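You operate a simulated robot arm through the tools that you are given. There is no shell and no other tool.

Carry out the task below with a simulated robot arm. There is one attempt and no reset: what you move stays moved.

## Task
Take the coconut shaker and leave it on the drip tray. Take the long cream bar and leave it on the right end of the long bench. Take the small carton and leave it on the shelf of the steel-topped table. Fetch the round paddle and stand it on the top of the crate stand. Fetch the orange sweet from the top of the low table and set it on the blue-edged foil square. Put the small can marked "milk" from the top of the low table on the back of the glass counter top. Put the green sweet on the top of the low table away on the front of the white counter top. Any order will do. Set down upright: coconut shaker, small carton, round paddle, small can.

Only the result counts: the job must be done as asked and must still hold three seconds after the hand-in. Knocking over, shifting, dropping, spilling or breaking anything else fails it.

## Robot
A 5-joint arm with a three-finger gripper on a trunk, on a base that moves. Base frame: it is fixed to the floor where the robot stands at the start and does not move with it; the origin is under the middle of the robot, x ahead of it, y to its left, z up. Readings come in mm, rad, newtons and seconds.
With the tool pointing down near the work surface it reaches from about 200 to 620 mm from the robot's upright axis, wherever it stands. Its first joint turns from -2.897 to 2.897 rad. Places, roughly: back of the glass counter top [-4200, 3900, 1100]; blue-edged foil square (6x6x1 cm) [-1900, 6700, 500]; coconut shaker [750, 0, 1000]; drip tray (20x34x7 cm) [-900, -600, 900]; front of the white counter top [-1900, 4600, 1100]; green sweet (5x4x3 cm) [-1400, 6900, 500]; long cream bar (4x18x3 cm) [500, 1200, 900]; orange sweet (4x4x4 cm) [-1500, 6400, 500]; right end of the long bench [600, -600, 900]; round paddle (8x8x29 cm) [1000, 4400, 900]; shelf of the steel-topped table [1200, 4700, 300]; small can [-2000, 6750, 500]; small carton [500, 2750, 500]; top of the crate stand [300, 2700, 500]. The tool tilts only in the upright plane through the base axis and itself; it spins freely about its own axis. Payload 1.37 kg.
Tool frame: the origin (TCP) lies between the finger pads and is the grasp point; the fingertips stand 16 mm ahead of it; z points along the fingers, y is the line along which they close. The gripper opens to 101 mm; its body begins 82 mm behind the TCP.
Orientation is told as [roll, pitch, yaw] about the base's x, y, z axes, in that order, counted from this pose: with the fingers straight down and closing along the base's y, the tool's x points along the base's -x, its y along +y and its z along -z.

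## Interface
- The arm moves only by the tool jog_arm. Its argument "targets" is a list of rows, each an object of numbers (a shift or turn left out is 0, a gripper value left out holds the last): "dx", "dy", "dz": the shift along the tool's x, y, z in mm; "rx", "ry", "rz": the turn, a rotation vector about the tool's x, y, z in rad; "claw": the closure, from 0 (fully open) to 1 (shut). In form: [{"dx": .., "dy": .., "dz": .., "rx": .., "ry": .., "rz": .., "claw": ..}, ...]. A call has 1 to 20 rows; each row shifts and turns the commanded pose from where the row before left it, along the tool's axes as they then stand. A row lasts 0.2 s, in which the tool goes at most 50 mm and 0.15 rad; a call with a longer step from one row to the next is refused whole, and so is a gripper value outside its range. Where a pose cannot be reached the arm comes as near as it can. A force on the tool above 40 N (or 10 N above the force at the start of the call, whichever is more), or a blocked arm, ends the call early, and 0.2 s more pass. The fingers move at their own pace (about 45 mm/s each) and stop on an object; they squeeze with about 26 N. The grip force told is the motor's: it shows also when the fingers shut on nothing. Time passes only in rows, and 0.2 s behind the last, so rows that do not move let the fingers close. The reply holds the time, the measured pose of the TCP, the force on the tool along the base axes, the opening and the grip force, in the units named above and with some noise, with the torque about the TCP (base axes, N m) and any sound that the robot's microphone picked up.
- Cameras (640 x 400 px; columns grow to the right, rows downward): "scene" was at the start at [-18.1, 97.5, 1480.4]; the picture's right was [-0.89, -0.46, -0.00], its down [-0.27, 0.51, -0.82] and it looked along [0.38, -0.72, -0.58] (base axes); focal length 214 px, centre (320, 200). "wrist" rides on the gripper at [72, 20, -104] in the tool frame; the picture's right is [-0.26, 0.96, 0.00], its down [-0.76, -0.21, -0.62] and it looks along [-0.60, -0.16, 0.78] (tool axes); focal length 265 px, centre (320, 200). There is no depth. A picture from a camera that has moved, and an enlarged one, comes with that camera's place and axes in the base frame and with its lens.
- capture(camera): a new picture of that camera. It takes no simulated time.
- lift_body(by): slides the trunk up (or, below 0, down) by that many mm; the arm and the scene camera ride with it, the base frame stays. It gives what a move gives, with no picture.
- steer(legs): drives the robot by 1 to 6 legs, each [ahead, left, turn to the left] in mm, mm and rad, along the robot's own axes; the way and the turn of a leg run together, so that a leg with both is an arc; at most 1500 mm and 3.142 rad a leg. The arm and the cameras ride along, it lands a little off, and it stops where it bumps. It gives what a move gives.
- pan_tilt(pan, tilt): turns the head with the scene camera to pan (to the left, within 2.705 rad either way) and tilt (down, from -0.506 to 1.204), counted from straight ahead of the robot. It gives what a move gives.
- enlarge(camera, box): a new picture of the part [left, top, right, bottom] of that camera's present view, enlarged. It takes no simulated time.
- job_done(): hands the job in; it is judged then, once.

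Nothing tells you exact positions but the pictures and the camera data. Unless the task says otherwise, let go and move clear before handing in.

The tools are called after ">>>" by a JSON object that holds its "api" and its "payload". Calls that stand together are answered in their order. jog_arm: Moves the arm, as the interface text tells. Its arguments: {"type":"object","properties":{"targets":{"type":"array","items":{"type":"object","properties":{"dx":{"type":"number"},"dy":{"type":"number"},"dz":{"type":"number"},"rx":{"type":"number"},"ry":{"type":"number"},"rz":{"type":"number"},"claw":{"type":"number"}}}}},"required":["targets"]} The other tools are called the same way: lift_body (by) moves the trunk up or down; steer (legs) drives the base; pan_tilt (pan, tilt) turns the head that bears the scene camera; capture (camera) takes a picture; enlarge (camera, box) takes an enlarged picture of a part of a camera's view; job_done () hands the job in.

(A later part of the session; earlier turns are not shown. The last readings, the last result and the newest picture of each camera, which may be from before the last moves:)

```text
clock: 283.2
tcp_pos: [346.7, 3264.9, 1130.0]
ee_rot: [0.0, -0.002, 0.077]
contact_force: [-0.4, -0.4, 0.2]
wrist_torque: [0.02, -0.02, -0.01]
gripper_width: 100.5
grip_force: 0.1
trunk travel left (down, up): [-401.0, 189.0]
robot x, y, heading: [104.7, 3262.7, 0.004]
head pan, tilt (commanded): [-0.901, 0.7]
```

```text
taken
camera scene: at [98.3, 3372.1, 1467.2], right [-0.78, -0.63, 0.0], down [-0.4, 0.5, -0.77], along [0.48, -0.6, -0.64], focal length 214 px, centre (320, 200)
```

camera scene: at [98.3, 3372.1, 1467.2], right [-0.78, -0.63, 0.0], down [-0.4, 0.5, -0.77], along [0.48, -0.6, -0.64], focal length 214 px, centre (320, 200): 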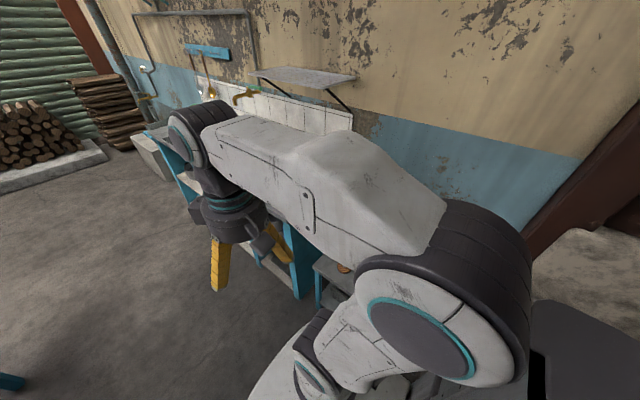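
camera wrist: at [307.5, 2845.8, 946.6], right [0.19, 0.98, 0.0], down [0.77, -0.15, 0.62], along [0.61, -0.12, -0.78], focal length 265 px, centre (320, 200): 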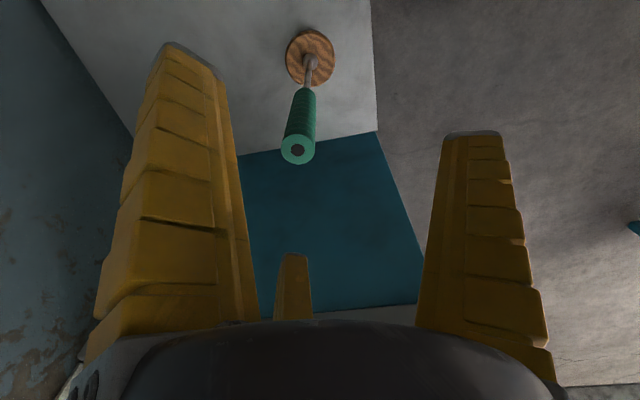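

Now to the low table with the sweets, across the street. I drive along the gap between the steel-topped table and the big pan, then look.

>>> {"api": "steer", "payload": {"legs": [[50, 650, 0], [50, 650, 0], [0, 1200, 0]]}}

>>> {"api": "pan_tilt", "payload": {"pan": 2.6, "tilt": 0.4}}

>>> {"api": "capture", "payload": {"camera": "scene"}}

>>> {"api": "pan_tilt", "payload": {"pan": -1.6, "tilt": 0.4}}

>>> {"api": "capture", "payload": {"camera": "scene"}}

```text
clock: 295.6
tcp_pos: [369.1, 5753.7, 1129.9]
ee_rot: [0.0, -0.002, 0.111]
contact_force: [0.2, 0.4, 0.8]
wrist_torque: [0.02, 0.02, 0.02]
gripper_width: 100.6
grip_force: 0.1
trunk travel left (down, up): [-401.0, 189.0]
robot x, y, heading: [127.4, 5748.2, 0.04]
head pan, tilt (commanded): [-0.901, 0.7]
```

```text
clock: 298.6
tcp_pos: [370.4, 5754.3, 1130.7]
ee_rot: [0.001, -0.001, 0.11]
contact_force: [-1.4, -0.1, -0.1]
wrist_torque: [0.03, 0.02, -0.02]
gripper_width: 100.6
grip_force: 0.1
trunk travel left (down, up): [-401.0, 189.0]
robot x, y, heading: [125.6, 5740.4, 0.035]
head pan, tilt (commanded): [2.601, 0.4]
```

```text
taken
camera scene: at [-19.3, 5962.3, 1494.1], right [0.48, 0.88, 0.0], down [0.34, -0.19, -0.92], along [-0.81, 0.44, -0.39], focal length 214 px, centre (320, 200)
```

scene: 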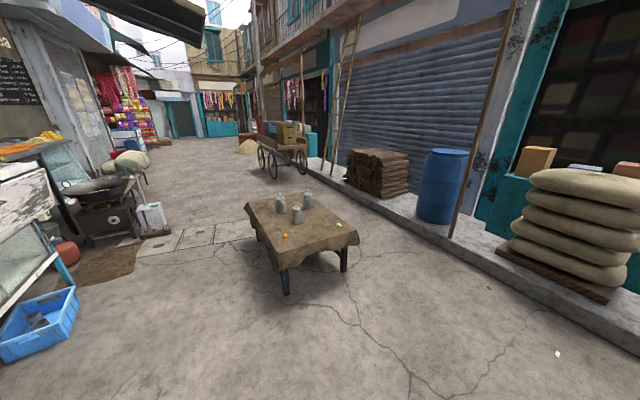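

```text
clock: 301.9
tcp_pos: [369.5, 5755.5, 1129.3]
ee_rot: [0.002, -0.002, 0.109]
contact_force: [-0.2, -0.3, 0.8]
wrist_torque: [-0.01, 0.02, 0.03]
gripper_width: 100.6
grip_force: 0.0
trunk travel left (down, up): [-401.0, 189.0]
robot x, y, heading: [128.8, 5742.6, 0.043]
head pan, tilt (commanded): [-1.6, 0.4]
```

```text
taken
camera scene: at [62.9, 5825.1, 1494.1], right [-1.0, -0.01, 0.0], down [0.0, 0.39, -0.92], along [0.01, -0.92, -0.39], focal length 214 px, centre (320, 200)
```

scene: 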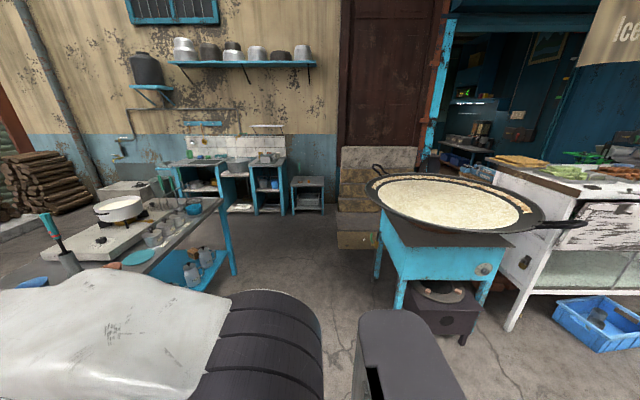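

The low table with three cans and two sweets is in view. I'll enlarge it, and check the paddle on the crate stand from here.

>>> {"api": "enlarge", "payload": {"camera": "scene", "box": [264, 140, 360, 200]}}

>>> {"api": "pan_tilt", "payload": {"pan": 2.5, "tilt": 0.5}}

>>> {"api": "enlarge", "payload": {"camera": "scene", "box": [208, 120, 400, 240]}}

```text
6.67 times, centred on (312, 170) of scene
camera zoom: at [62.9, 5825.1, 1494.1], right [-1.0, -0.01, 0.0], down [0.0, 0.39, -0.92], along [0.01, -0.92, -0.39], focal length 1430 px, centre (373, 400)
```

zoom: 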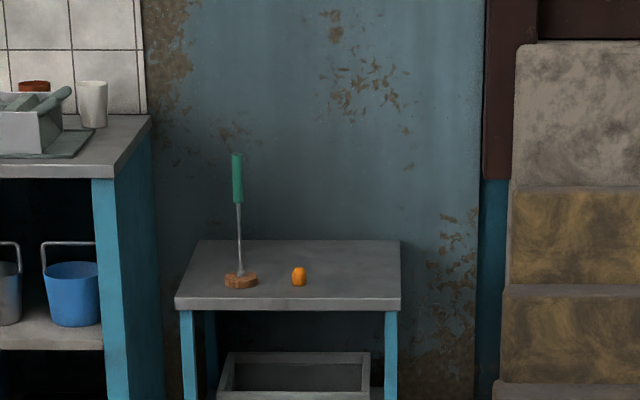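

```text
clock: 305.3
tcp_pos: [369.6, 5753.2, 1129.7]
ee_rot: [0.0, -0.001, 0.11]
contact_force: [0.5, -0.6, 0.0]
wrist_torque: [0.0, -0.01, 0.02]
gripper_width: 100.6
grip_force: 0.1
trunk travel left (down, up): [-401.0, 189.0]
robot x, y, heading: [125.3, 5744.4, 0.039]
head pan, tilt (commanded): [2.499, 0.499]
```

```text
3.33 times, centred on (304, 180) of scene
camera zoom: at [-13.0, 5969.4, 1484.9], right [0.57, 0.82, 0.0], down [0.39, -0.27, -0.88], along [-0.72, 0.5, -0.48], focal length 715 px, centre (373, 267)
```

zoom: 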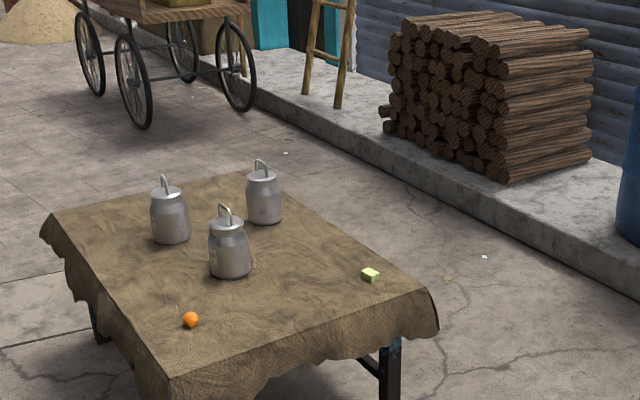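

The paddle stands upright on the crate stand. I drive closer to the low table to read the can labels.

>>> {"api": "steer", "payload": {"legs": [[-900, 80, -0.04]]}}

>>> {"api": "pan_tilt", "payload": {"pan": 2.3, "tilt": 0.6}}

>>> {"api": "capture", "payload": {"camera": "scene"}}

>>> {"api": "enlarge", "payload": {"camera": "scene", "box": [200, 120, 400, 245]}}

```text
clock: 310.1
tcp_pos: [-533.4, 5817.0, 1130.6]
ee_rot: [0.0, -0.002, 0.033]
contact_force: [-0.7, 0.0, -0.4]
wrist_torque: [0.01, -0.04, -0.01]
gripper_width: 100.6
grip_force: 0.1
trunk travel left (down, up): [-401.0, 189.0]
robot x, y, heading: [-776.5, 5826.0, -0.034]
head pan, tilt (commanded): [2.499, 0.499]
```

```text
clock: 310.8
tcp_pos: [-533.6, 5816.1, 1128.9]
ee_rot: [0.0, -0.002, 0.033]
contact_force: [-0.6, 0.4, 0.0]
wrist_torque: [0.01, -0.02, 0.0]
gripper_width: 100.8
grip_force: 0.1
trunk travel left (down, up): [-401.0, 189.0]
robot x, y, heading: [-775.6, 5824.7, -0.037]
head pan, tilt (commanded): [2.3, 0.6]
```

```text
taken
camera scene: at [-885.0, 6070.7, 1475.9], right [0.77, 0.64, 0.0], down [0.36, -0.43, -0.83], along [-0.53, 0.63, -0.56], focal length 214 px, centre (320, 200)
```

scene: 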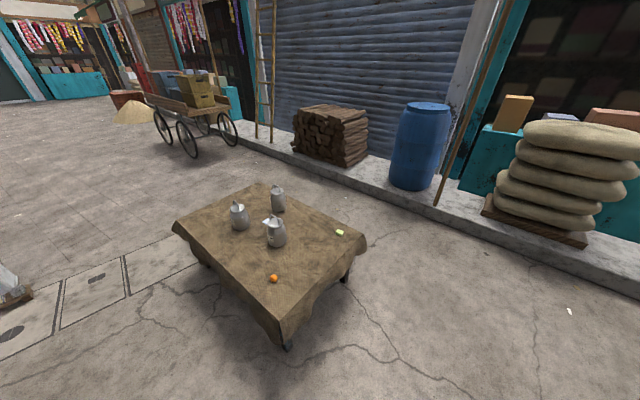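

```text
3.20 times, centred on (300, 182) of scene
camera zoom: at [-885.0, 6070.7, 1475.9], right [0.77, 0.64, 0.0], down [0.36, -0.43, -0.83], along [-0.53, 0.63, -0.56], focal length 686 px, centre (384, 256)
```

zoom: 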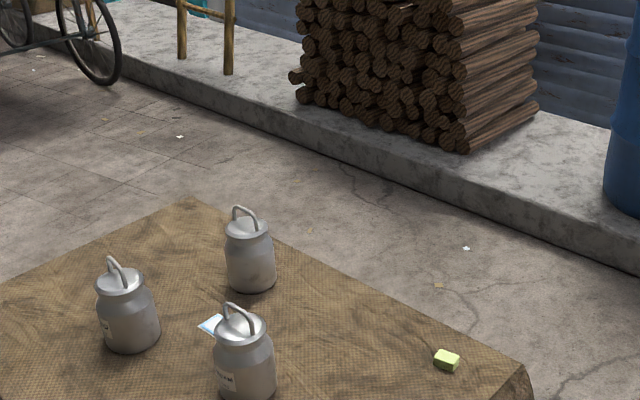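

The blue-edged foil is at about [-1908, 6714] between the cans. The labels face the south-west, so I drive along the table's south side to read them.

>>> {"api": "steer", "payload": {"legs": [[-700, -30, 0.036], [-700, 0, 0]]}}

>>> {"api": "pan_tilt", "payload": {"pan": 1.4, "tilt": 0.6}}

>>> {"api": "capture", "payload": {"camera": "scene"}}

>>> {"api": "enlarge", "payload": {"camera": "scene", "box": [240, 100, 400, 200]}}

```text
clock: 318.1
tcp_pos: [-1946.6, 5790.9, 1129.4]
ee_rot: [0.001, -0.003, 0.089]
contact_force: [0.0, -0.2, -0.9]
wrist_torque: [-0.01, 0.0, -0.03]
gripper_width: 100.7
grip_force: 0.0
trunk travel left (down, up): [-401.0, 189.0]
robot x, y, heading: [-2192.4, 5787.6, 0.016]
head pan, tilt (commanded): [2.3, 0.6]
```

```text
clock: 319.3
tcp_pos: [-1946.4, 5791.9, 1130.4]
ee_rot: [0.001, -0.004, 0.09]
contact_force: [0.5, -0.1, 0.2]
wrist_torque: [-0.01, -0.03, 0.03]
gripper_width: 100.4
grip_force: 0.1
trunk travel left (down, up): [-401.0, 189.0]
robot x, y, heading: [-2189.4, 5785.8, 0.019]
head pan, tilt (commanded): [1.4, 0.6]
```

```text
taken
camera scene: at [-2237.9, 6048.5, 1475.8], right [0.99, -0.15, 0.0], down [-0.09, -0.56, -0.83], along [0.12, 0.82, -0.56], focal length 214 px, centre (320, 200)
```

scene: 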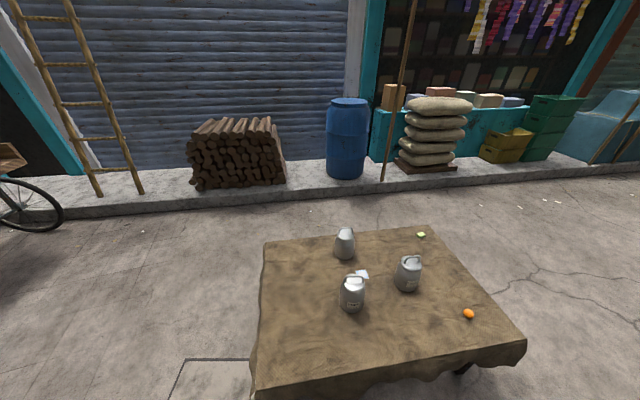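

```text
4.00 times, centred on (320, 150) of scene
camera zoom: at [-2237.9, 6048.5, 1475.8], right [0.99, -0.15, 0.0], down [-0.09, -0.56, -0.83], along [0.12, 0.82, -0.56], focal length 858 px, centre (320, 400)
```

zoom: 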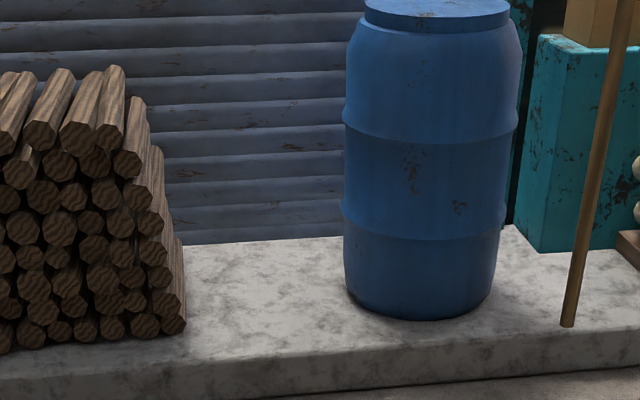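

>>> {"api": "enlarge", "payload": {"camera": "scene", "box": [320, 220, 448, 320]}}

>>> {"api": "enlarge", "payload": {"camera": "scene", "box": [328, 222, 376, 262]}}

>>> {"api": "enlarge", "payload": {"camera": "scene", "box": [328, 262, 378, 318]}}

>>> {"api": "enlarge", "payload": {"camera": "scene", "box": [386, 250, 434, 298]}}

```text
4.00 times, centred on (384, 270) of scene
camera zoom: at [-2237.9, 6048.5, 1475.8], right [0.99, -0.15, 0.0], down [-0.09, -0.56, -0.83], along [0.12, 0.82, -0.56], focal length 858 px, centre (64, -80)
```

zoom: 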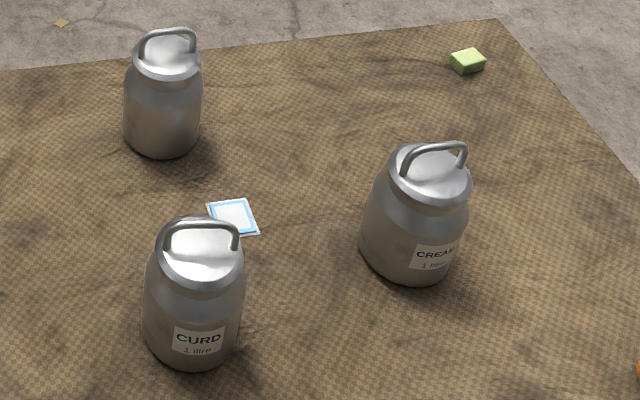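

```text
10.00 times, centred on (352, 242) of scene
camera zoom: at [-2237.9, 6048.5, 1475.8], right [0.99, -0.15, 0.0], down [-0.09, -0.56, -0.83], along [0.12, 0.82, -0.56], focal length 2145 px, centre (0, -220)
```

zoom: 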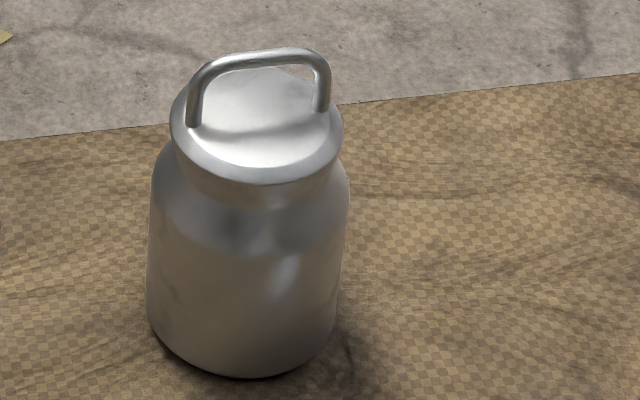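

```text
7.14 times, centred on (353, 290) of scene
camera zoom: at [-2237.9, 6048.5, 1475.8], right [0.99, -0.15, 0.0], down [-0.09, -0.56, -0.83], along [0.12, 0.82, -0.56], focal length 1532 px, centre (84, -443)
```

zoom: 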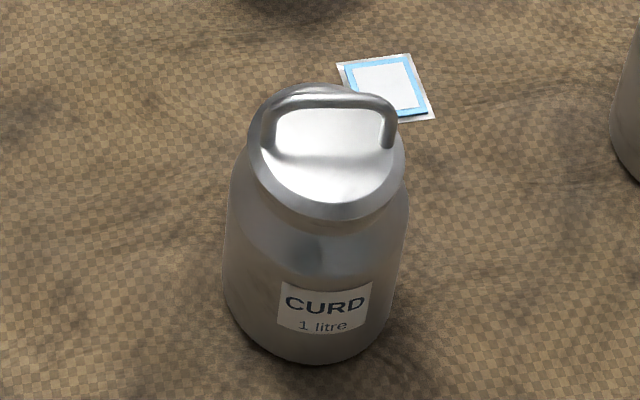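

```text
8.33 times, centred on (410, 274) of scene
camera zoom: at [-2237.9, 6048.5, 1475.8], right [0.99, -0.15, 0.0], down [-0.09, -0.56, -0.83], along [0.12, 0.82, -0.56], focal length 1787 px, centre (-430, -417)
```

zoom: 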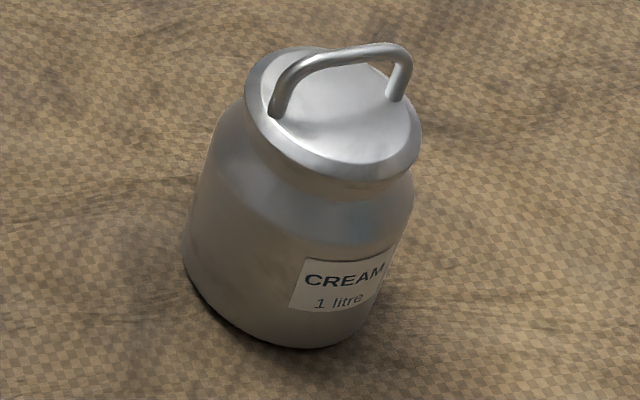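

The cans read CURD and CREAM, so the third one at the back, near [-1957, 6888], must be MILK; I'll confirm its label later. First I fetch the orange sweet from the table's south side.

>>> {"api": "steer", "payload": {"legs": [[695, 0, -0.018], [0, 205, 0]]}}

>>> {"api": "pan_tilt", "payload": {"pan": 1.5, "tilt": 0.8}}

>>> {"api": "capture", "payload": {"camera": "scene"}}

```text
clock: 324.4
tcp_pos: [-1239.1, 5975.6, 1129.2]
ee_rot: [0.001, -0.002, 0.039]
contact_force: [-0.1, 0.4, 0.1]
wrist_torque: [-0.03, -0.02, 0.01]
gripper_width: 101.0
grip_force: 0.1
trunk travel left (down, up): [-401.0, 189.0]
robot x, y, heading: [-1481.7, 5983.5, -0.032]
head pan, tilt (commanded): [1.4, 0.6]
```

```text
clock: 325.1
tcp_pos: [-1240.0, 5976.5, 1129.3]
ee_rot: [0.001, -0.002, 0.038]
contact_force: [-1.1, -0.2, -0.4]
wrist_torque: [-0.02, 0.0, -0.02]
gripper_width: 100.6
grip_force: 0.0
trunk travel left (down, up): [-401.0, 189.0]
robot x, y, heading: [-1476.8, 5989.4, -0.037]
head pan, tilt (commanded): [1.499, 0.799]
```

```text
taken
camera scene: at [-1526.6, 6241.7, 1459.0], right [0.99, -0.1, 0.0], down [-0.07, -0.71, -0.7], along [0.07, 0.69, -0.72], focal length 214 px, centre (320, 200)
```

scene: 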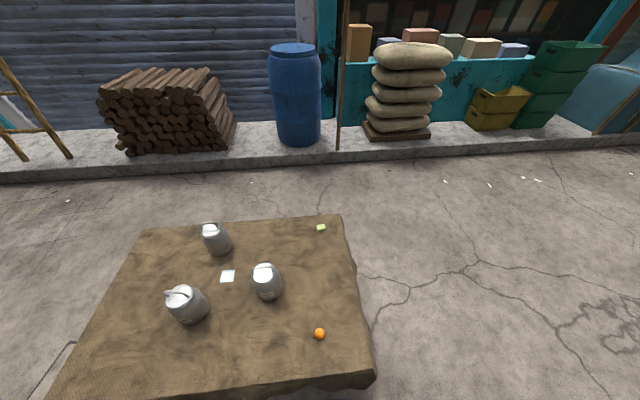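

Good view of the table. I lower the trunk by 300 and look again for accurate heights.

>>> {"api": "enlarge", "payload": {"camera": "scene", "box": [240, 210, 400, 350]}}

>>> {"api": "lift_body", "payload": {"by": -290}}

>>> {"api": "capture", "payload": {"camera": "scene"}}

>>> {"api": "enlarge", "payload": {"camera": "scene", "box": [240, 200, 400, 300]}}

```text
2.86 times, centred on (320, 280) of scene
camera zoom: at [-1526.6, 6241.7, 1459.0], right [0.99, -0.1, 0.0], down [-0.07, -0.71, -0.7], along [0.07, 0.69, -0.72], focal length 613 px, centre (320, -29)
```

zoom: 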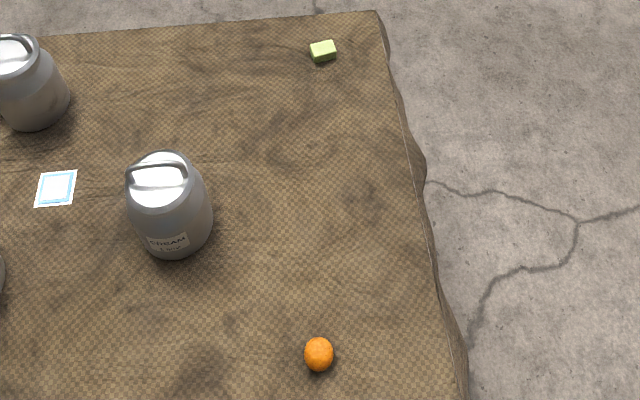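

```text
clock: 328.0
tcp_pos: [-1238.9, 5976.7, 840.5]
ee_rot: [-0.001, -0.003, 0.038]
contact_force: [-0.7, 0.3, -0.1]
wrist_torque: [0.02, 0.0, -0.02]
gripper_width: 100.6
grip_force: 0.0
trunk travel left (down, up): [-111.0, 479.0]
robot x, y, heading: [-1480.8, 5984.8, -0.037]
head pan, tilt (commanded): [1.499, 0.799]
```

```text
taken
camera scene: at [-1526.6, 6241.6, 1169.0], right [0.99, -0.1, 0.0], down [-0.07, -0.71, -0.7], along [0.07, 0.69, -0.72], focal length 214 px, centre (320, 200)
```

scene: 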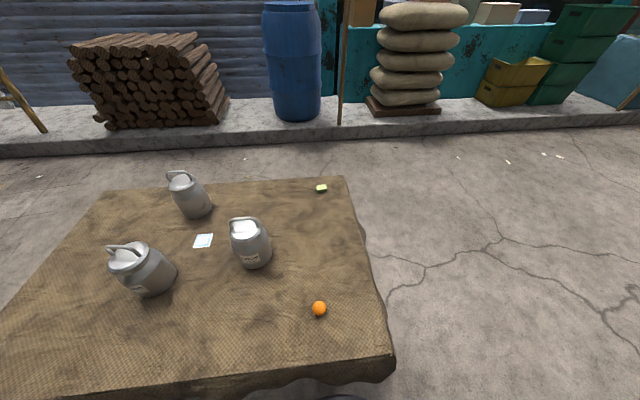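

```text
4.00 times, centred on (320, 250) of scene
camera zoom: at [-1526.6, 6241.6, 1169.0], right [0.99, -0.1, 0.0], down [-0.07, -0.71, -0.7], along [0.07, 0.69, -0.72], focal length 858 px, centre (320, 0)
```

zoom: 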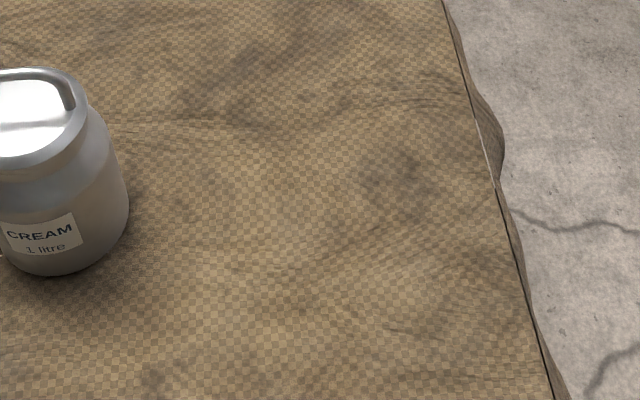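

I swing the arm to the left over the orange sweet.

>>> {"api": "jog_arm", "payload": {"targets": [{"dx": -0.8, "dy": 43.3, "dz": 10}, {"dx": -0.8, "dy": 43.3, "dz": 10}, {"dx": -0.8, "dy": 43.3, "dz": 10}, {"dx": -0.8, "dy": 43.3, "dz": 10}, {"dx": -0.8, "dy": 43.3, "dz": 10}, {"dx": -0.8, "dy": 43.3, "dz": 10}, {"dx": 31.7, "dy": 27.1, "dz": 10}, {"dx": 31.7, "dy": 27.1, "dz": 10}, {"dx": 31.7, "dy": 27.1, "dz": 10}, {"dx": 31.7, "dy": 27.1, "dz": 10}, {"dx": 31.7, "dy": 27.1, "dz": 10}, {"dx": 31.7, "dy": 27.1, "dz": 10}, {"dx": 31.7, "dy": 27.1, "dz": 10}, {"dx": 31.7, "dy": 27.1, "dz": 10}, {}]}}

>>> {"api": "capture", "payload": {"camera": "wrist"}}

```text
clock: 331.2
tcp_pos: [-1505.0, 6446.4, 702.7]
ee_rot: [0.001, 0.001, 0.036]
contact_force: [0.7, 0.9, 0.2]
wrist_torque: [0.0, 0.0, 0.0]
gripper_width: 100.2
grip_force: 0.0
trunk travel left (down, up): [-111.0, 479.0]
robot x, y, heading: [-1484.8, 5984.3, -0.03]
head pan, tilt (commanded): [1.499, 0.799]
```

```text
taken
camera wrist: at [-1578.4, 6462.2, 807.5], right [0.23, 0.97, 0.0], down [0.76, -0.18, 0.62], along [0.6, -0.14, -0.78], focal length 265 px, centre (320, 200)
```

wrist: 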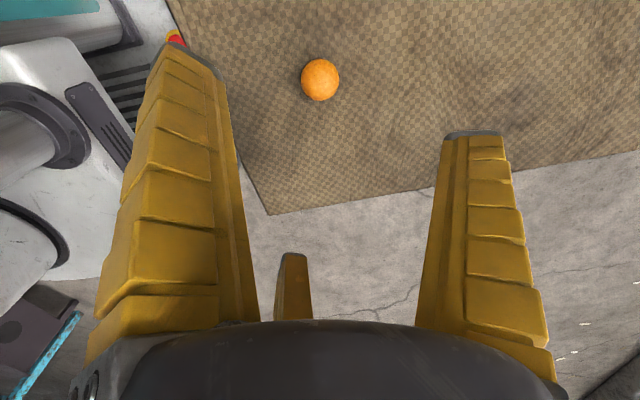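

The sweet is right under the tool. I descend and check alignment again nearer.

>>> {"api": "jog_arm", "payload": {"targets": [{"dz": 40}, {"dz": 40}, {"dz": 35}, {"dz": 20}, {}]}}

>>> {"api": "capture", "payload": {"camera": "wrist"}}

```text
clock: 332.4
tcp_pos: [-1508.5, 6445.6, 566.4]
ee_rot: [-0.001, 0.0, 0.038]
contact_force: [0.6, 0.3, 0.1]
wrist_torque: [-0.02, 0.0, 0.01]
gripper_width: 100.8
grip_force: 0.2
trunk travel left (down, up): [-111.0, 479.0]
robot x, y, heading: [-1483.5, 5987.1, -0.038]
head pan, tilt (commanded): [1.499, 0.799]
```

```text
taken
camera wrist: at [-1579.1, 6461.8, 672.6], right [0.23, 0.97, 0.0], down [0.76, -0.18, 0.62], along [0.6, -0.14, -0.78], focal length 265 px, centre (320, 200)
```

wrist: 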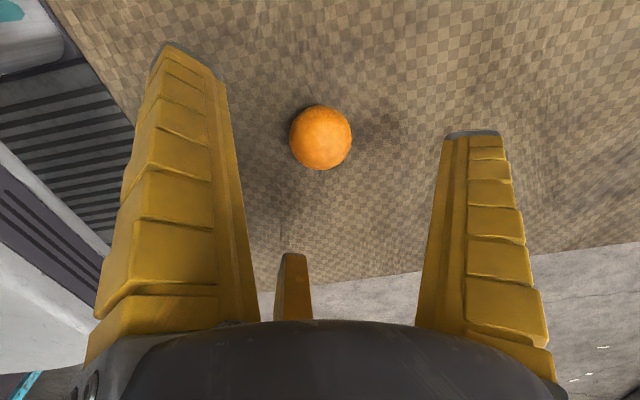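

The ball is centred, with its middle at z≈513. I go down to z≈515 and close on it.

>>> {"api": "jog_arm", "payload": {"targets": [{"dz": 20}, {"dz": 18}, {"dz": 10}, {"dz": 4}, {}]}}

>>> {"api": "jog_arm", "payload": {"targets": [{"claw": 0.3}, {"claw": 0.45}, {"claw": 0.6}, {"claw": 0.8}, {"claw": 1}, {}, {}]}}

>>> {"api": "capture", "payload": {"camera": "wrist"}}

```text
clock: 333.6
tcp_pos: [-1505.9, 6444.7, 511.6]
ee_rot: [0.0, -0.001, 0.038]
contact_force: [0.3, 0.0, 0.9]
wrist_torque: [-0.04, -0.02, -0.01]
gripper_width: 100.5
grip_force: 0.1
trunk travel left (down, up): [-111.0, 479.0]
robot x, y, heading: [-1478.3, 5986.3, -0.035]
head pan, tilt (commanded): [1.499, 0.799]
```

```text
clock: 335.2
tcp_pos: [-1506.4, 6444.1, 516.3]
ee_rot: [0.005, 0.0, 0.039]
contact_force: [0.5, -2.8, 11.0]
wrist_torque: [0.22, 0.07, 0.03]
gripper_width: 30.2
grip_force: 25.4
trunk travel left (down, up): [-111.0, 479.0]
robot x, y, heading: [-1478.4, 5983.7, -0.033]
head pan, tilt (commanded): [1.499, 0.799]
```

```text
taken
camera wrist: at [-1578.5, 6460.0, 621.9], right [0.23, 0.97, 0.0], down [0.76, -0.18, 0.62], along [0.6, -0.14, -0.79], focal length 265 px, centre (320, 200)
```

wrist: 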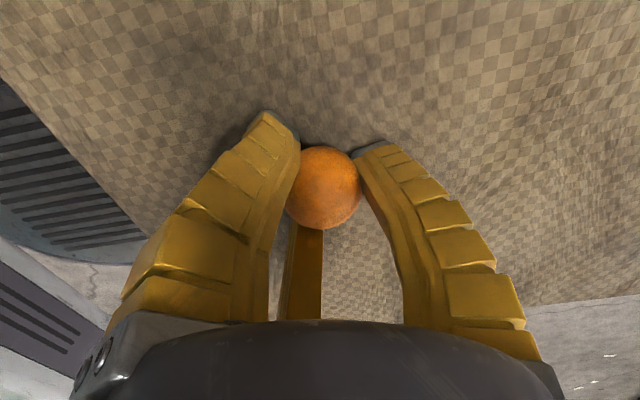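

The sweet is gripped. I lift and check.

>>> {"api": "jog_arm", "payload": {"targets": [{"dz": -8}, {"dz": -20}, {"dz": -30}, {"dz": -40}, {"dz": -40}, {}]}}

>>> {"api": "capture", "payload": {"camera": "wrist"}}

```text
clock: 336.6
tcp_pos: [-1505.3, 6443.7, 648.8]
ee_rot: [-0.001, 0.0, 0.036]
contact_force: [0.4, 0.3, -0.1]
wrist_torque: [0.02, -0.02, 0.02]
gripper_width: 31.0
grip_force: 26.0
trunk travel left (down, up): [-111.0, 479.0]
robot x, y, heading: [-1481.4, 5982.8, -0.031]
head pan, tilt (commanded): [1.499, 0.799]
```

```text
taken
camera wrist: at [-1578.2, 6459.1, 753.6], right [0.23, 0.97, 0.0], down [0.76, -0.18, 0.62], along [0.6, -0.14, -0.78], focal length 265 px, centre (320, 200)
```

wrist: 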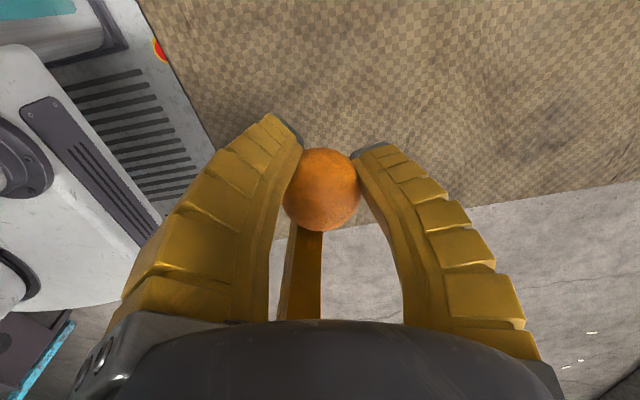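

The orange sweet is held. I bring the arm back to the front and drive around the table's east end to its north side.

>>> {"api": "jog_arm", "payload": {"targets": [{"dz": -30}, {"dz": -30}, {"dx": -31.7, "dy": -27.1, "dz": -10}, {"dx": -31.7, "dy": -27.1, "dz": -10}, {"dx": -31.7, "dy": -27.1, "dz": -10}, {"dx": -31.7, "dy": -27.1, "dz": -10}, {"dx": -31.7, "dy": -27.1, "dz": -10}, {"dx": -31.7, "dy": -27.1, "dz": -10}, {"dx": -31.7, "dy": -27.1, "dz": -10}, {"dx": -31.7, "dy": -27.1, "dz": -10}, {"dx": 0.8, "dy": -43.3}, {"dx": 0.8, "dy": -43.3}, {"dx": 0.8, "dy": -43.3}, {"dx": 0.8, "dy": -43.3}, {"dx": 0.8, "dy": -43.3}, {"dx": 0.8, "dy": -43.3}, {}]}}

>>> {"api": "steer", "payload": {"legs": [[700, 0, 0.035], [0, 720, 0], [0, 720, 0], [0, 0, -1.571]]}}

>>> {"api": "pan_tilt", "payload": {"pan": -0.5, "tilt": 0.6}}

>>> {"api": "capture", "payload": {"camera": "scene"}}

```text
clock: 340.2
tcp_pos: [-1239.8, 5975.2, 793.6]
ee_rot: [0.001, -0.002, 0.038]
contact_force: [0.9, -0.7, -1.0]
wrist_torque: [0.0, -0.02, -0.03]
gripper_width: 31.4
grip_force: 26.0
trunk travel left (down, up): [-111.0, 479.0]
robot x, y, heading: [-1484.5, 5984.2, -0.031]
head pan, tilt (commanded): [1.499, 0.799]
```

```text
clock: 354.9
tcp_pos: [-770.5, 7173.7, 791.9]
ee_rot: [-0.001, -0.001, -1.495]
contact_force: [0.0, -0.8, -0.9]
wrist_torque: [0.02, 0.0, 0.03]
gripper_width: 31.8
grip_force: 25.9
trunk travel left (down, up): [-111.0, 479.0]
robot x, y, heading: [-771.4, 7411.5, -1.565]
head pan, tilt (commanded): [1.499, 0.799]
```

```text
clock: 356.8
tcp_pos: [-769.6, 7173.2, 793.1]
ee_rot: [0.001, -0.001, -1.495]
contact_force: [-0.4, 0.6, 0.0]
wrist_torque: [-0.01, 0.0, 0.01]
gripper_width: 31.8
grip_force: 26.4
trunk travel left (down, up): [-111.0, 479.0]
robot x, y, heading: [-768.9, 7415.9, -1.564]
head pan, tilt (commanded): [-0.499, 0.6]
```

```text
taken
camera scene: at [-635.3, 7397.3, 1185.9], right [-0.88, 0.47, 0.0], down [0.27, 0.5, -0.83], along [-0.39, -0.73, -0.56], focal length 214 px, centre (320, 200)
```

scene: 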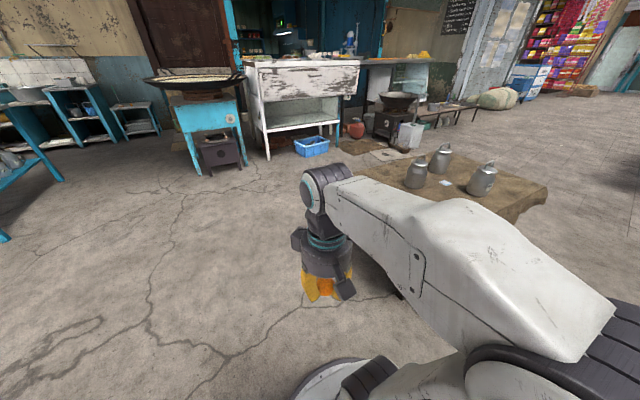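

I'm on the north side facing the table. I move sideways to line up with the foil.

>>> {"api": "steer", "payload": {"legs": [[0, -570, 0], [0, -560, 0]]}}

>>> {"api": "pan_tilt", "payload": {"pan": -0.1, "tilt": 0.8}}

>>> {"api": "capture", "payload": {"camera": "scene"}}

```text
clock: 362.9
tcp_pos: [-1890.1, 7150.5, 792.4]
ee_rot: [0.0, -0.001, -1.455]
contact_force: [0.4, 0.3, -0.6]
wrist_torque: [-0.01, 0.0, 0.02]
gripper_width: 31.7
grip_force: 25.6
trunk travel left (down, up): [-111.0, 479.0]
robot x, y, heading: [-1904.0, 7388.9, -1.527]
head pan, tilt (commanded): [-0.499, 0.6]
```

```text
clock: 363.8
tcp_pos: [-1890.4, 7150.3, 791.6]
ee_rot: [0.001, -0.002, -1.455]
contact_force: [-0.3, -0.8, 0.0]
wrist_torque: [-0.04, 0.01, -0.01]
gripper_width: 31.6
grip_force: 26.0
trunk travel left (down, up): [-111.0, 479.0]
robot x, y, heading: [-1897.4, 7391.0, -1.527]
head pan, tilt (commanded): [-0.099, 0.799]
```

```text
taken
camera scene: at [-1730.4, 7378.8, 1169.0], right [-1.0, 0.06, 0.0], down [0.04, 0.72, -0.7], along [-0.04, -0.7, -0.72], focal length 214 px, centre (320, 200)
```

scene: 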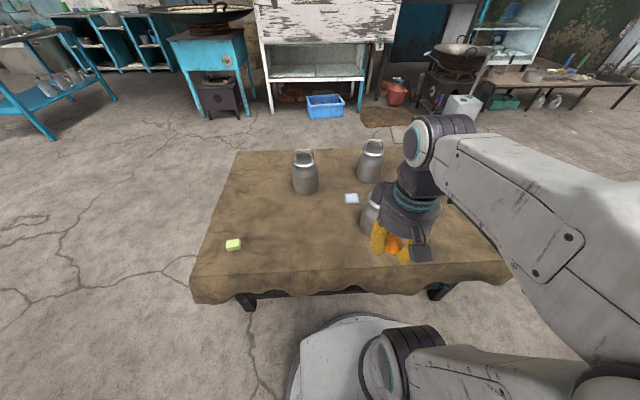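

The foil is at [-1905, 6719]. I move 90 mm closer, raise the hand, and extend over the foil at a height above the cans.

>>> {"api": "steer", "payload": {"legs": [[88, 0, -0.02]]}}

>>> {"api": "capture", "payload": {"camera": "scene"}}

>>> {"api": "capture", "payload": {"camera": "wrist"}}

```text
clock: 364.9
tcp_pos: [-1891.3, 7060.7, 791.5]
ee_rot: [-0.001, -0.003, -1.476]
contact_force: [-0.1, 0.3, 0.2]
wrist_torque: [-0.03, 0.03, 0.01]
gripper_width: 32.0
grip_force: 25.7
trunk travel left (down, up): [-111.0, 479.0]
robot x, y, heading: [-1895.2, 7299.8, -1.545]
head pan, tilt (commanded): [-0.099, 0.799]
```

```text
taken
camera scene: at [-1727.5, 7284.6, 1169.0], right [-1.0, 0.07, 0.0], down [0.05, 0.71, -0.7], along [-0.05, -0.7, -0.72], focal length 214 px, centre (320, 200)
```

scene: 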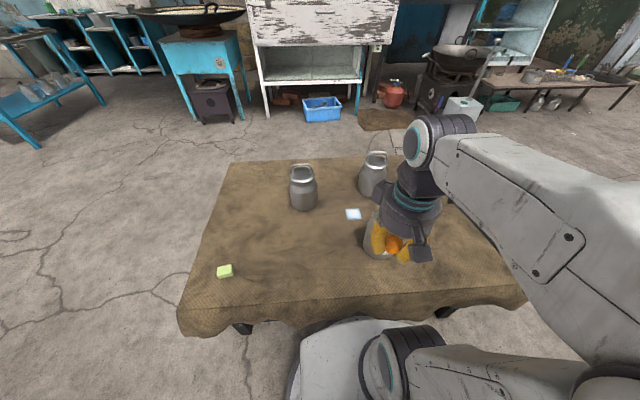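

```text
taken
camera wrist: at [-1878.2, 7132.6, 897.9], right [0.99, -0.17, 0.0], down [-0.14, -0.77, 0.62], along [-0.11, -0.61, -0.78], focal length 265 px, centre (320, 200)
```

wrist: 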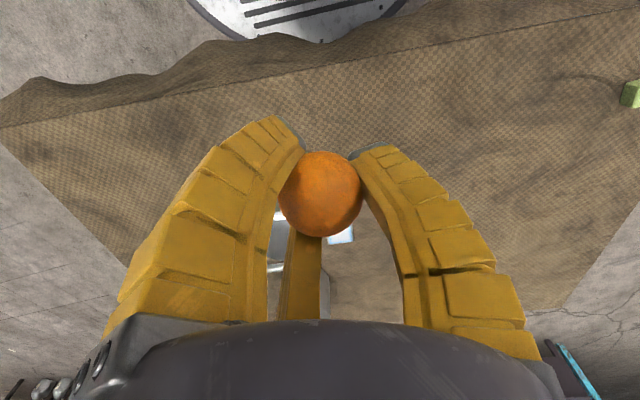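

I extend toward the foil, staying above the cans.

>>> {"api": "jog_arm", "payload": {"targets": [{"dx": -42.6, "dy": -5.9, "dz": 4}, {"dx": -42.6, "dy": -5.9, "dz": 4}, {"dx": -42.6, "dy": -5.9, "dz": 4}, {"dx": -42.6, "dy": -5.9, "dz": 4}, {"dx": -42.6, "dy": -5.9, "dz": 4}, {"dx": -42.6, "dy": -5.9, "dz": 4}, {"dx": -42.6, "dy": -5.9, "dz": 4}, {"dx": -42.6, "dy": -5.9, "dz": 4}, {}]}}

>>> {"api": "capture", "payload": {"camera": "wrist"}}

>>> {"api": "capture", "payload": {"camera": "scene"}}

```text
clock: 366.9
tcp_pos: [-1906.6, 6712.6, 761.8]
ee_rot: [0.0, 0.002, -1.475]
contact_force: [0.2, -0.3, -0.2]
wrist_torque: [0.03, -0.01, 0.02]
gripper_width: 32.6
grip_force: 26.2
trunk travel left (down, up): [-111.0, 479.0]
robot x, y, heading: [-1893.9, 7300.2, -1.55]
head pan, tilt (commanded): [-0.099, 0.799]
```

```text
taken
camera wrist: at [-1892.0, 6785.6, 867.6], right [0.98, -0.17, 0.0], down [-0.14, -0.77, 0.62], along [-0.11, -0.61, -0.78], focal length 265 px, centre (320, 200)
```

wrist: 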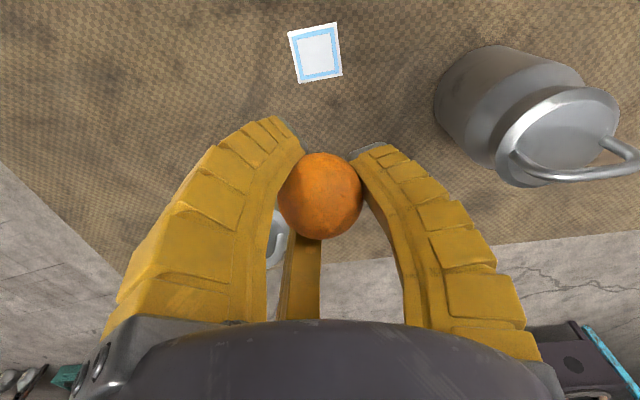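

```text
taken
camera scene: at [-1727.5, 7284.0, 1168.9], right [-1.0, 0.07, 0.0], down [0.05, 0.72, -0.7], along [-0.05, -0.69, -0.72], focal length 214 px, centre (320, 200)
```

scene: 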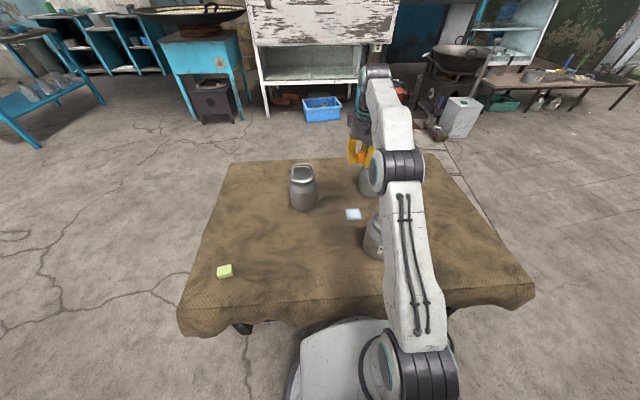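

I shift 12 mm toward the foil's centre and descend.

>>> {"api": "jog_arm", "payload": {"targets": [{"dx": 12.1, "dy": -0.9}, {"dz": 45}, {"dz": 45}, {"dz": 45}, {"dz": 35}, {}]}}

>>> {"api": "capture", "payload": {"camera": "wrist"}}

>>> {"api": "enlarge", "payload": {"camera": "scene", "box": [310, 140, 420, 240]}}

```text
clock: 368.3
tcp_pos: [-1911.2, 6724.0, 587.8]
ee_rot: [-0.001, -0.001, -1.476]
contact_force: [-0.5, -0.4, -0.7]
wrist_torque: [-0.01, 0.02, -0.02]
gripper_width: 32.3
grip_force: 25.9
trunk travel left (down, up): [-111.0, 479.0]
robot x, y, heading: [-1901.4, 7304.9, -1.548]
head pan, tilt (commanded): [-0.099, 0.799]
```

```text
taken
camera wrist: at [-1896.7, 6797.8, 693.8], right [0.99, -0.17, 0.0], down [-0.14, -0.77, 0.62], along [-0.11, -0.61, -0.78], focal length 265 px, centre (320, 200)
```

wrist: 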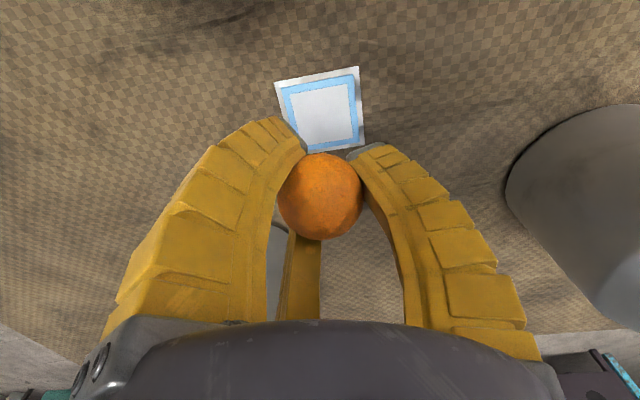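

```text
4.00 times, centred on (365, 190) of scene
camera zoom: at [-1727.5, 7284.3, 1169.0], right [-1.0, 0.07, 0.0], down [0.05, 0.71, -0.7], along [-0.05, -0.7, -0.72], focal length 858 px, centre (140, 240)
```

zoom: 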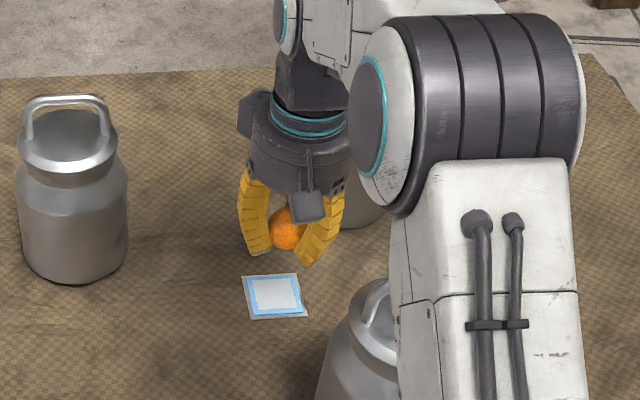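

The ball is within 3 mm of the foil's centre. I fine-adjust and lower gently until contact.

>>> {"api": "jog_arm", "payload": {"targets": [{"dx": 1.8, "dy": 2.7, "dz": 15}, {"dz": 20}, {"dz": 15}, {"dz": 10}, {}]}}

>>> {"api": "jog_arm", "payload": {"targets": [{"dz": 2}, {"dz": 2}, {"dz": 2}, {}]}}

>>> {"api": "capture", "payload": {"camera": "wrist"}}

```text
clock: 369.5
tcp_pos: [-1906.7, 6726.9, 531.7]
ee_rot: [-0.001, -0.003, -1.476]
contact_force: [0.1, 0.0, -0.9]
wrist_torque: [0.02, 0.0, 0.0]
gripper_width: 32.3
grip_force: 25.7
trunk travel left (down, up): [-111.0, 479.0]
robot x, y, heading: [-1899.2, 7299.7, -1.548]
head pan, tilt (commanded): [-0.099, 0.799]
```

```text
clock: 370.5
tcp_pos: [-1906.5, 6729.6, 524.6]
ee_rot: [0.0, 0.0, -1.475]
contact_force: [-0.1, -0.9, -0.7]
wrist_torque: [-0.02, 0.01, 0.01]
gripper_width: 32.3
grip_force: 25.7
trunk travel left (down, up): [-111.0, 479.0]
robot x, y, heading: [-1897.6, 7300.3, -1.547]
head pan, tilt (commanded): [-0.099, 0.799]
```

```text
taken
camera wrist: at [-1892.9, 6802.2, 630.5], right [0.99, -0.17, 0.0], down [-0.14, -0.77, 0.62], along [-0.11, -0.61, -0.78], focal length 265 px, centre (320, 200)
```

wrist: 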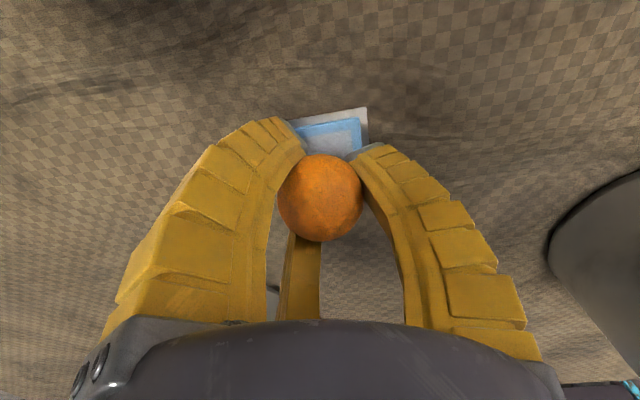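

>>> {"api": "jog_arm", "payload": {"targets": [{"dz": 1.5}, {"dz": 1.5}, {"dz": 1.5}, {}]}}

>>> {"api": "jog_arm", "payload": {"targets": [{"dz": 1.5}, {"dz": 1.5}, {}]}}

```text
clock: 371.5
tcp_pos: [-1906.5, 6729.4, 521.2]
ee_rot: [0.0, -0.001, -1.476]
contact_force: [0.0, -0.2, -0.8]
wrist_torque: [-0.03, -0.04, 0.02]
gripper_width: 32.5
grip_force: 25.8
trunk travel left (down, up): [-111.0, 479.0]
robot x, y, heading: [-1897.7, 7300.1, -1.544]
head pan, tilt (commanded): [-0.099, 0.799]
```

```text
clock: 372.3
tcp_pos: [-1906.7, 6729.2, 516.8]
ee_rot: [0.001, 0.0, -1.475]
contact_force: [0.4, -1.1, -0.2]
wrist_torque: [0.0, 0.01, 0.01]
gripper_width: 32.4
grip_force: 26.4
trunk travel left (down, up): [-111.0, 479.0]
robot x, y, heading: [-1892.2, 7301.6, -1.547]
head pan, tilt (commanded): [-0.099, 0.799]
```

>>> {"api": "jog_arm", "payload": {"targets": [{"dz": 1.5}, {"dz": 1.5}, {}]}}

>>> {"api": "jog_arm", "payload": {"targets": [{"dz": 1.5}, {}]}}

```text
clock: 373.1
tcp_pos: [-1907.7, 6728.5, 515.3]
ee_rot: [0.001, -0.004, -1.475]
contact_force: [-0.8, -0.6, 6.8]
wrist_torque: [0.02, -0.02, -0.01]
gripper_width: 32.7
grip_force: 25.8
trunk travel left (down, up): [-111.0, 479.0]
robot x, y, heading: [-1894.7, 7299.3, -1.547]
head pan, tilt (commanded): [-0.099, 0.799]
```

```text
clock: 373.7
tcp_pos: [-1905.8, 6728.8, 514.7]
ee_rot: [0.001, -0.005, -1.477]
contact_force: [-0.6, -0.2, 15.0]
wrist_torque: [-0.01, -0.01, 0.01]
gripper_width: 33.3
grip_force: 25.8
trunk travel left (down, up): [-111.0, 479.0]
robot x, y, heading: [-1897.2, 7298.0, -1.547]
head pan, tilt (commanded): [-0.099, 0.799]
```

The ball rests on the foil. I ease off and open slowly.

>>> {"api": "jog_arm", "payload": {"targets": [{"dz": -1}, {"claw": 0.66}, {"claw": 0.63}, {"claw": 0.6}, {"claw": 0.55}, {"claw": 0.48}, {"claw": 0.4}, {"claw": 0.3}, {"claw": 0.2}, {}]}}

>>> {"api": "capture", "payload": {"camera": "wrist"}}

```text
clock: 375.9
tcp_pos: [-1905.4, 6729.6, 513.8]
ee_rot: [0.001, -0.002, -1.476]
contact_force: [0.4, -0.9, 13.3]
wrist_torque: [-0.04, 0.0, -0.01]
gripper_width: 79.2
grip_force: 0.1
trunk travel left (down, up): [-111.0, 479.0]
robot x, y, heading: [-1894.0, 7299.9, -1.545]
head pan, tilt (commanded): [-0.099, 0.799]
```

```text
taken
camera wrist: at [-1892.3, 6802.6, 619.6], right [0.98, -0.17, 0.0], down [-0.14, -0.77, 0.62], along [-0.11, -0.61, -0.78], focal length 265 px, centre (320, 200)
```

wrist: 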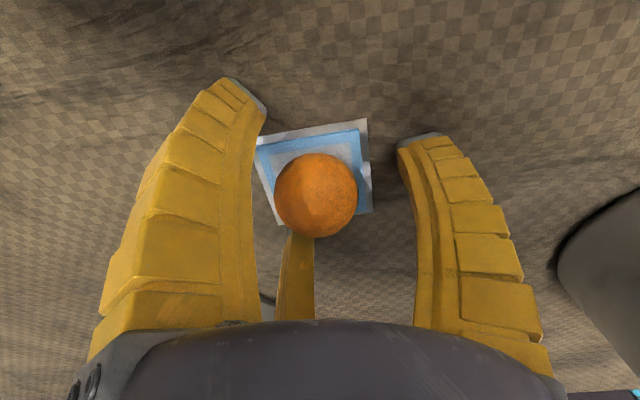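

The ball lies on the foil. I raise the hand slowly and check that it stays.

>>> {"api": "jog_arm", "payload": {"targets": [{"dz": -2}, {"dz": -3}, {"claw": 0.05}, {}, {}]}}

>>> {"api": "capture", "payload": {"camera": "wrist"}}

```text
clock: 377.1
tcp_pos: [-1906.0, 6730.1, 518.2]
ee_rot: [-0.001, -0.002, -1.477]
contact_force: [-0.6, -0.1, 0.4]
wrist_torque: [0.01, 0.02, 0.02]
gripper_width: 96.2
grip_force: 0.3
trunk travel left (down, up): [-111.0, 479.0]
robot x, y, heading: [-1902.9, 7300.7, -1.549]
head pan, tilt (commanded): [-0.099, 0.799]
```

```text
taken
camera wrist: at [-1892.7, 6803.0, 623.8], right [0.99, -0.17, 0.0], down [-0.14, -0.77, 0.62], along [-0.11, -0.61, -0.78], focal length 265 px, centre (320, 200)
```

wrist: 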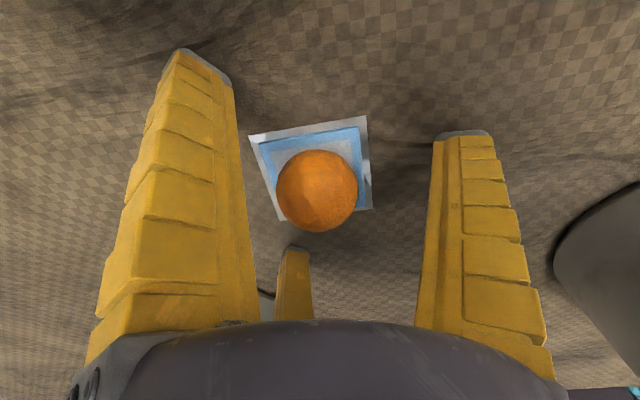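

The orange sweet sits on the foil. I go straight up.

>>> {"api": "jog_arm", "payload": {"targets": [{"dz": -20}, {"dz": -40}, {"dz": -45}, {"dz": -45}, {"dz": -45}, {"dz": -40}, {}]}}

>>> {"api": "capture", "payload": {"camera": "wrist"}}

```text
clock: 378.7
tcp_pos: [-1906.4, 6730.0, 752.3]
ee_rot: [0.001, 0.0, -1.478]
contact_force: [0.5, -0.3, -0.4]
wrist_torque: [-0.02, -0.01, -0.01]
gripper_width: 96.3
grip_force: 0.2
trunk travel left (down, up): [-111.0, 479.0]
robot x, y, heading: [-1894.9, 7299.8, -1.544]
head pan, tilt (commanded): [-0.099, 0.799]
```

```text
taken
camera wrist: at [-1892.5, 6802.1, 857.2], right [0.99, -0.17, 0.0], down [-0.14, -0.77, 0.62], along [-0.11, -0.61, -0.78], focal length 265 px, centre (320, 200)
```

wrist: 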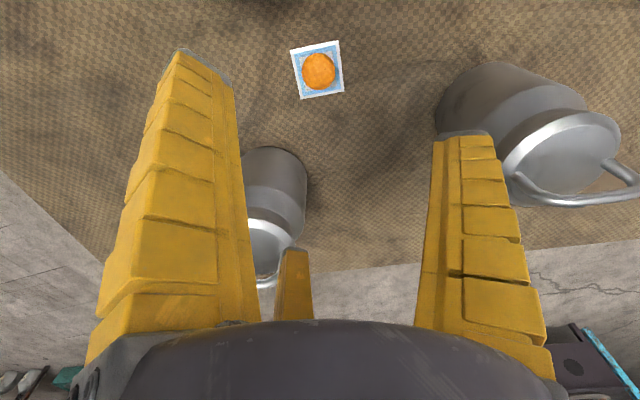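

The orange sweet is centred on the foil. Now I draw the arm back to look at the third can and confirm its label.

>>> {"api": "jog_arm", "payload": {"targets": [{"dx": 40, "dy": -6, "dz": -4}, {"dx": 45, "dy": -8, "dz": -4}, {"dx": 45, "dy": -8, "dz": -4}, {"dx": 45, "dy": -8, "dz": -4}, {"dx": 45, "dy": -8, "dz": -4}, {"dx": 45, "dy": -8, "dz": -4}, {}]}}

>>> {"api": "capture", "payload": {"camera": "wrist"}}

>>> {"api": "capture", "payload": {"camera": "scene"}}

```text
clock: 380.3
tcp_pos: [-1975.1, 6987.5, 775.5]
ee_rot: [0.0, -0.001, -1.477]
contact_force: [0.6, 0.6, 0.0]
wrist_torque: [0.02, 0.0, 0.02]
gripper_width: 96.5
grip_force: 0.6
trunk travel left (down, up): [-111.0, 479.0]
robot x, y, heading: [-1898.9, 7301.5, -1.548]
head pan, tilt (commanded): [-0.099, 0.799]
```

```text
taken
camera wrist: at [-1961.3, 7061.1, 881.8], right [0.99, -0.17, 0.0], down [-0.13, -0.77, 0.62], along [-0.11, -0.61, -0.78], focal length 265 px, centre (320, 200)
```

wrist: 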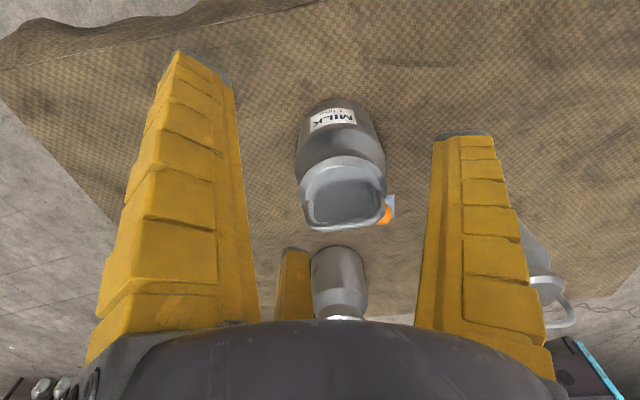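

```text
taken
camera scene: at [-1727.5, 7284.6, 1169.0], right [-1.0, 0.07, 0.0], down [0.05, 0.71, -0.7], along [-0.05, -0.7, -0.72], focal length 214 px, centre (320, 200)
```

scene: 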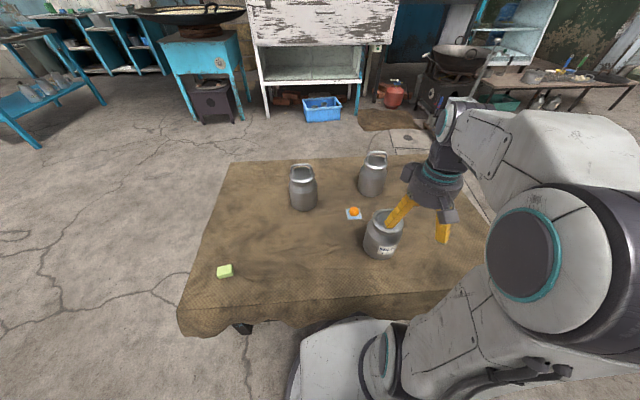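

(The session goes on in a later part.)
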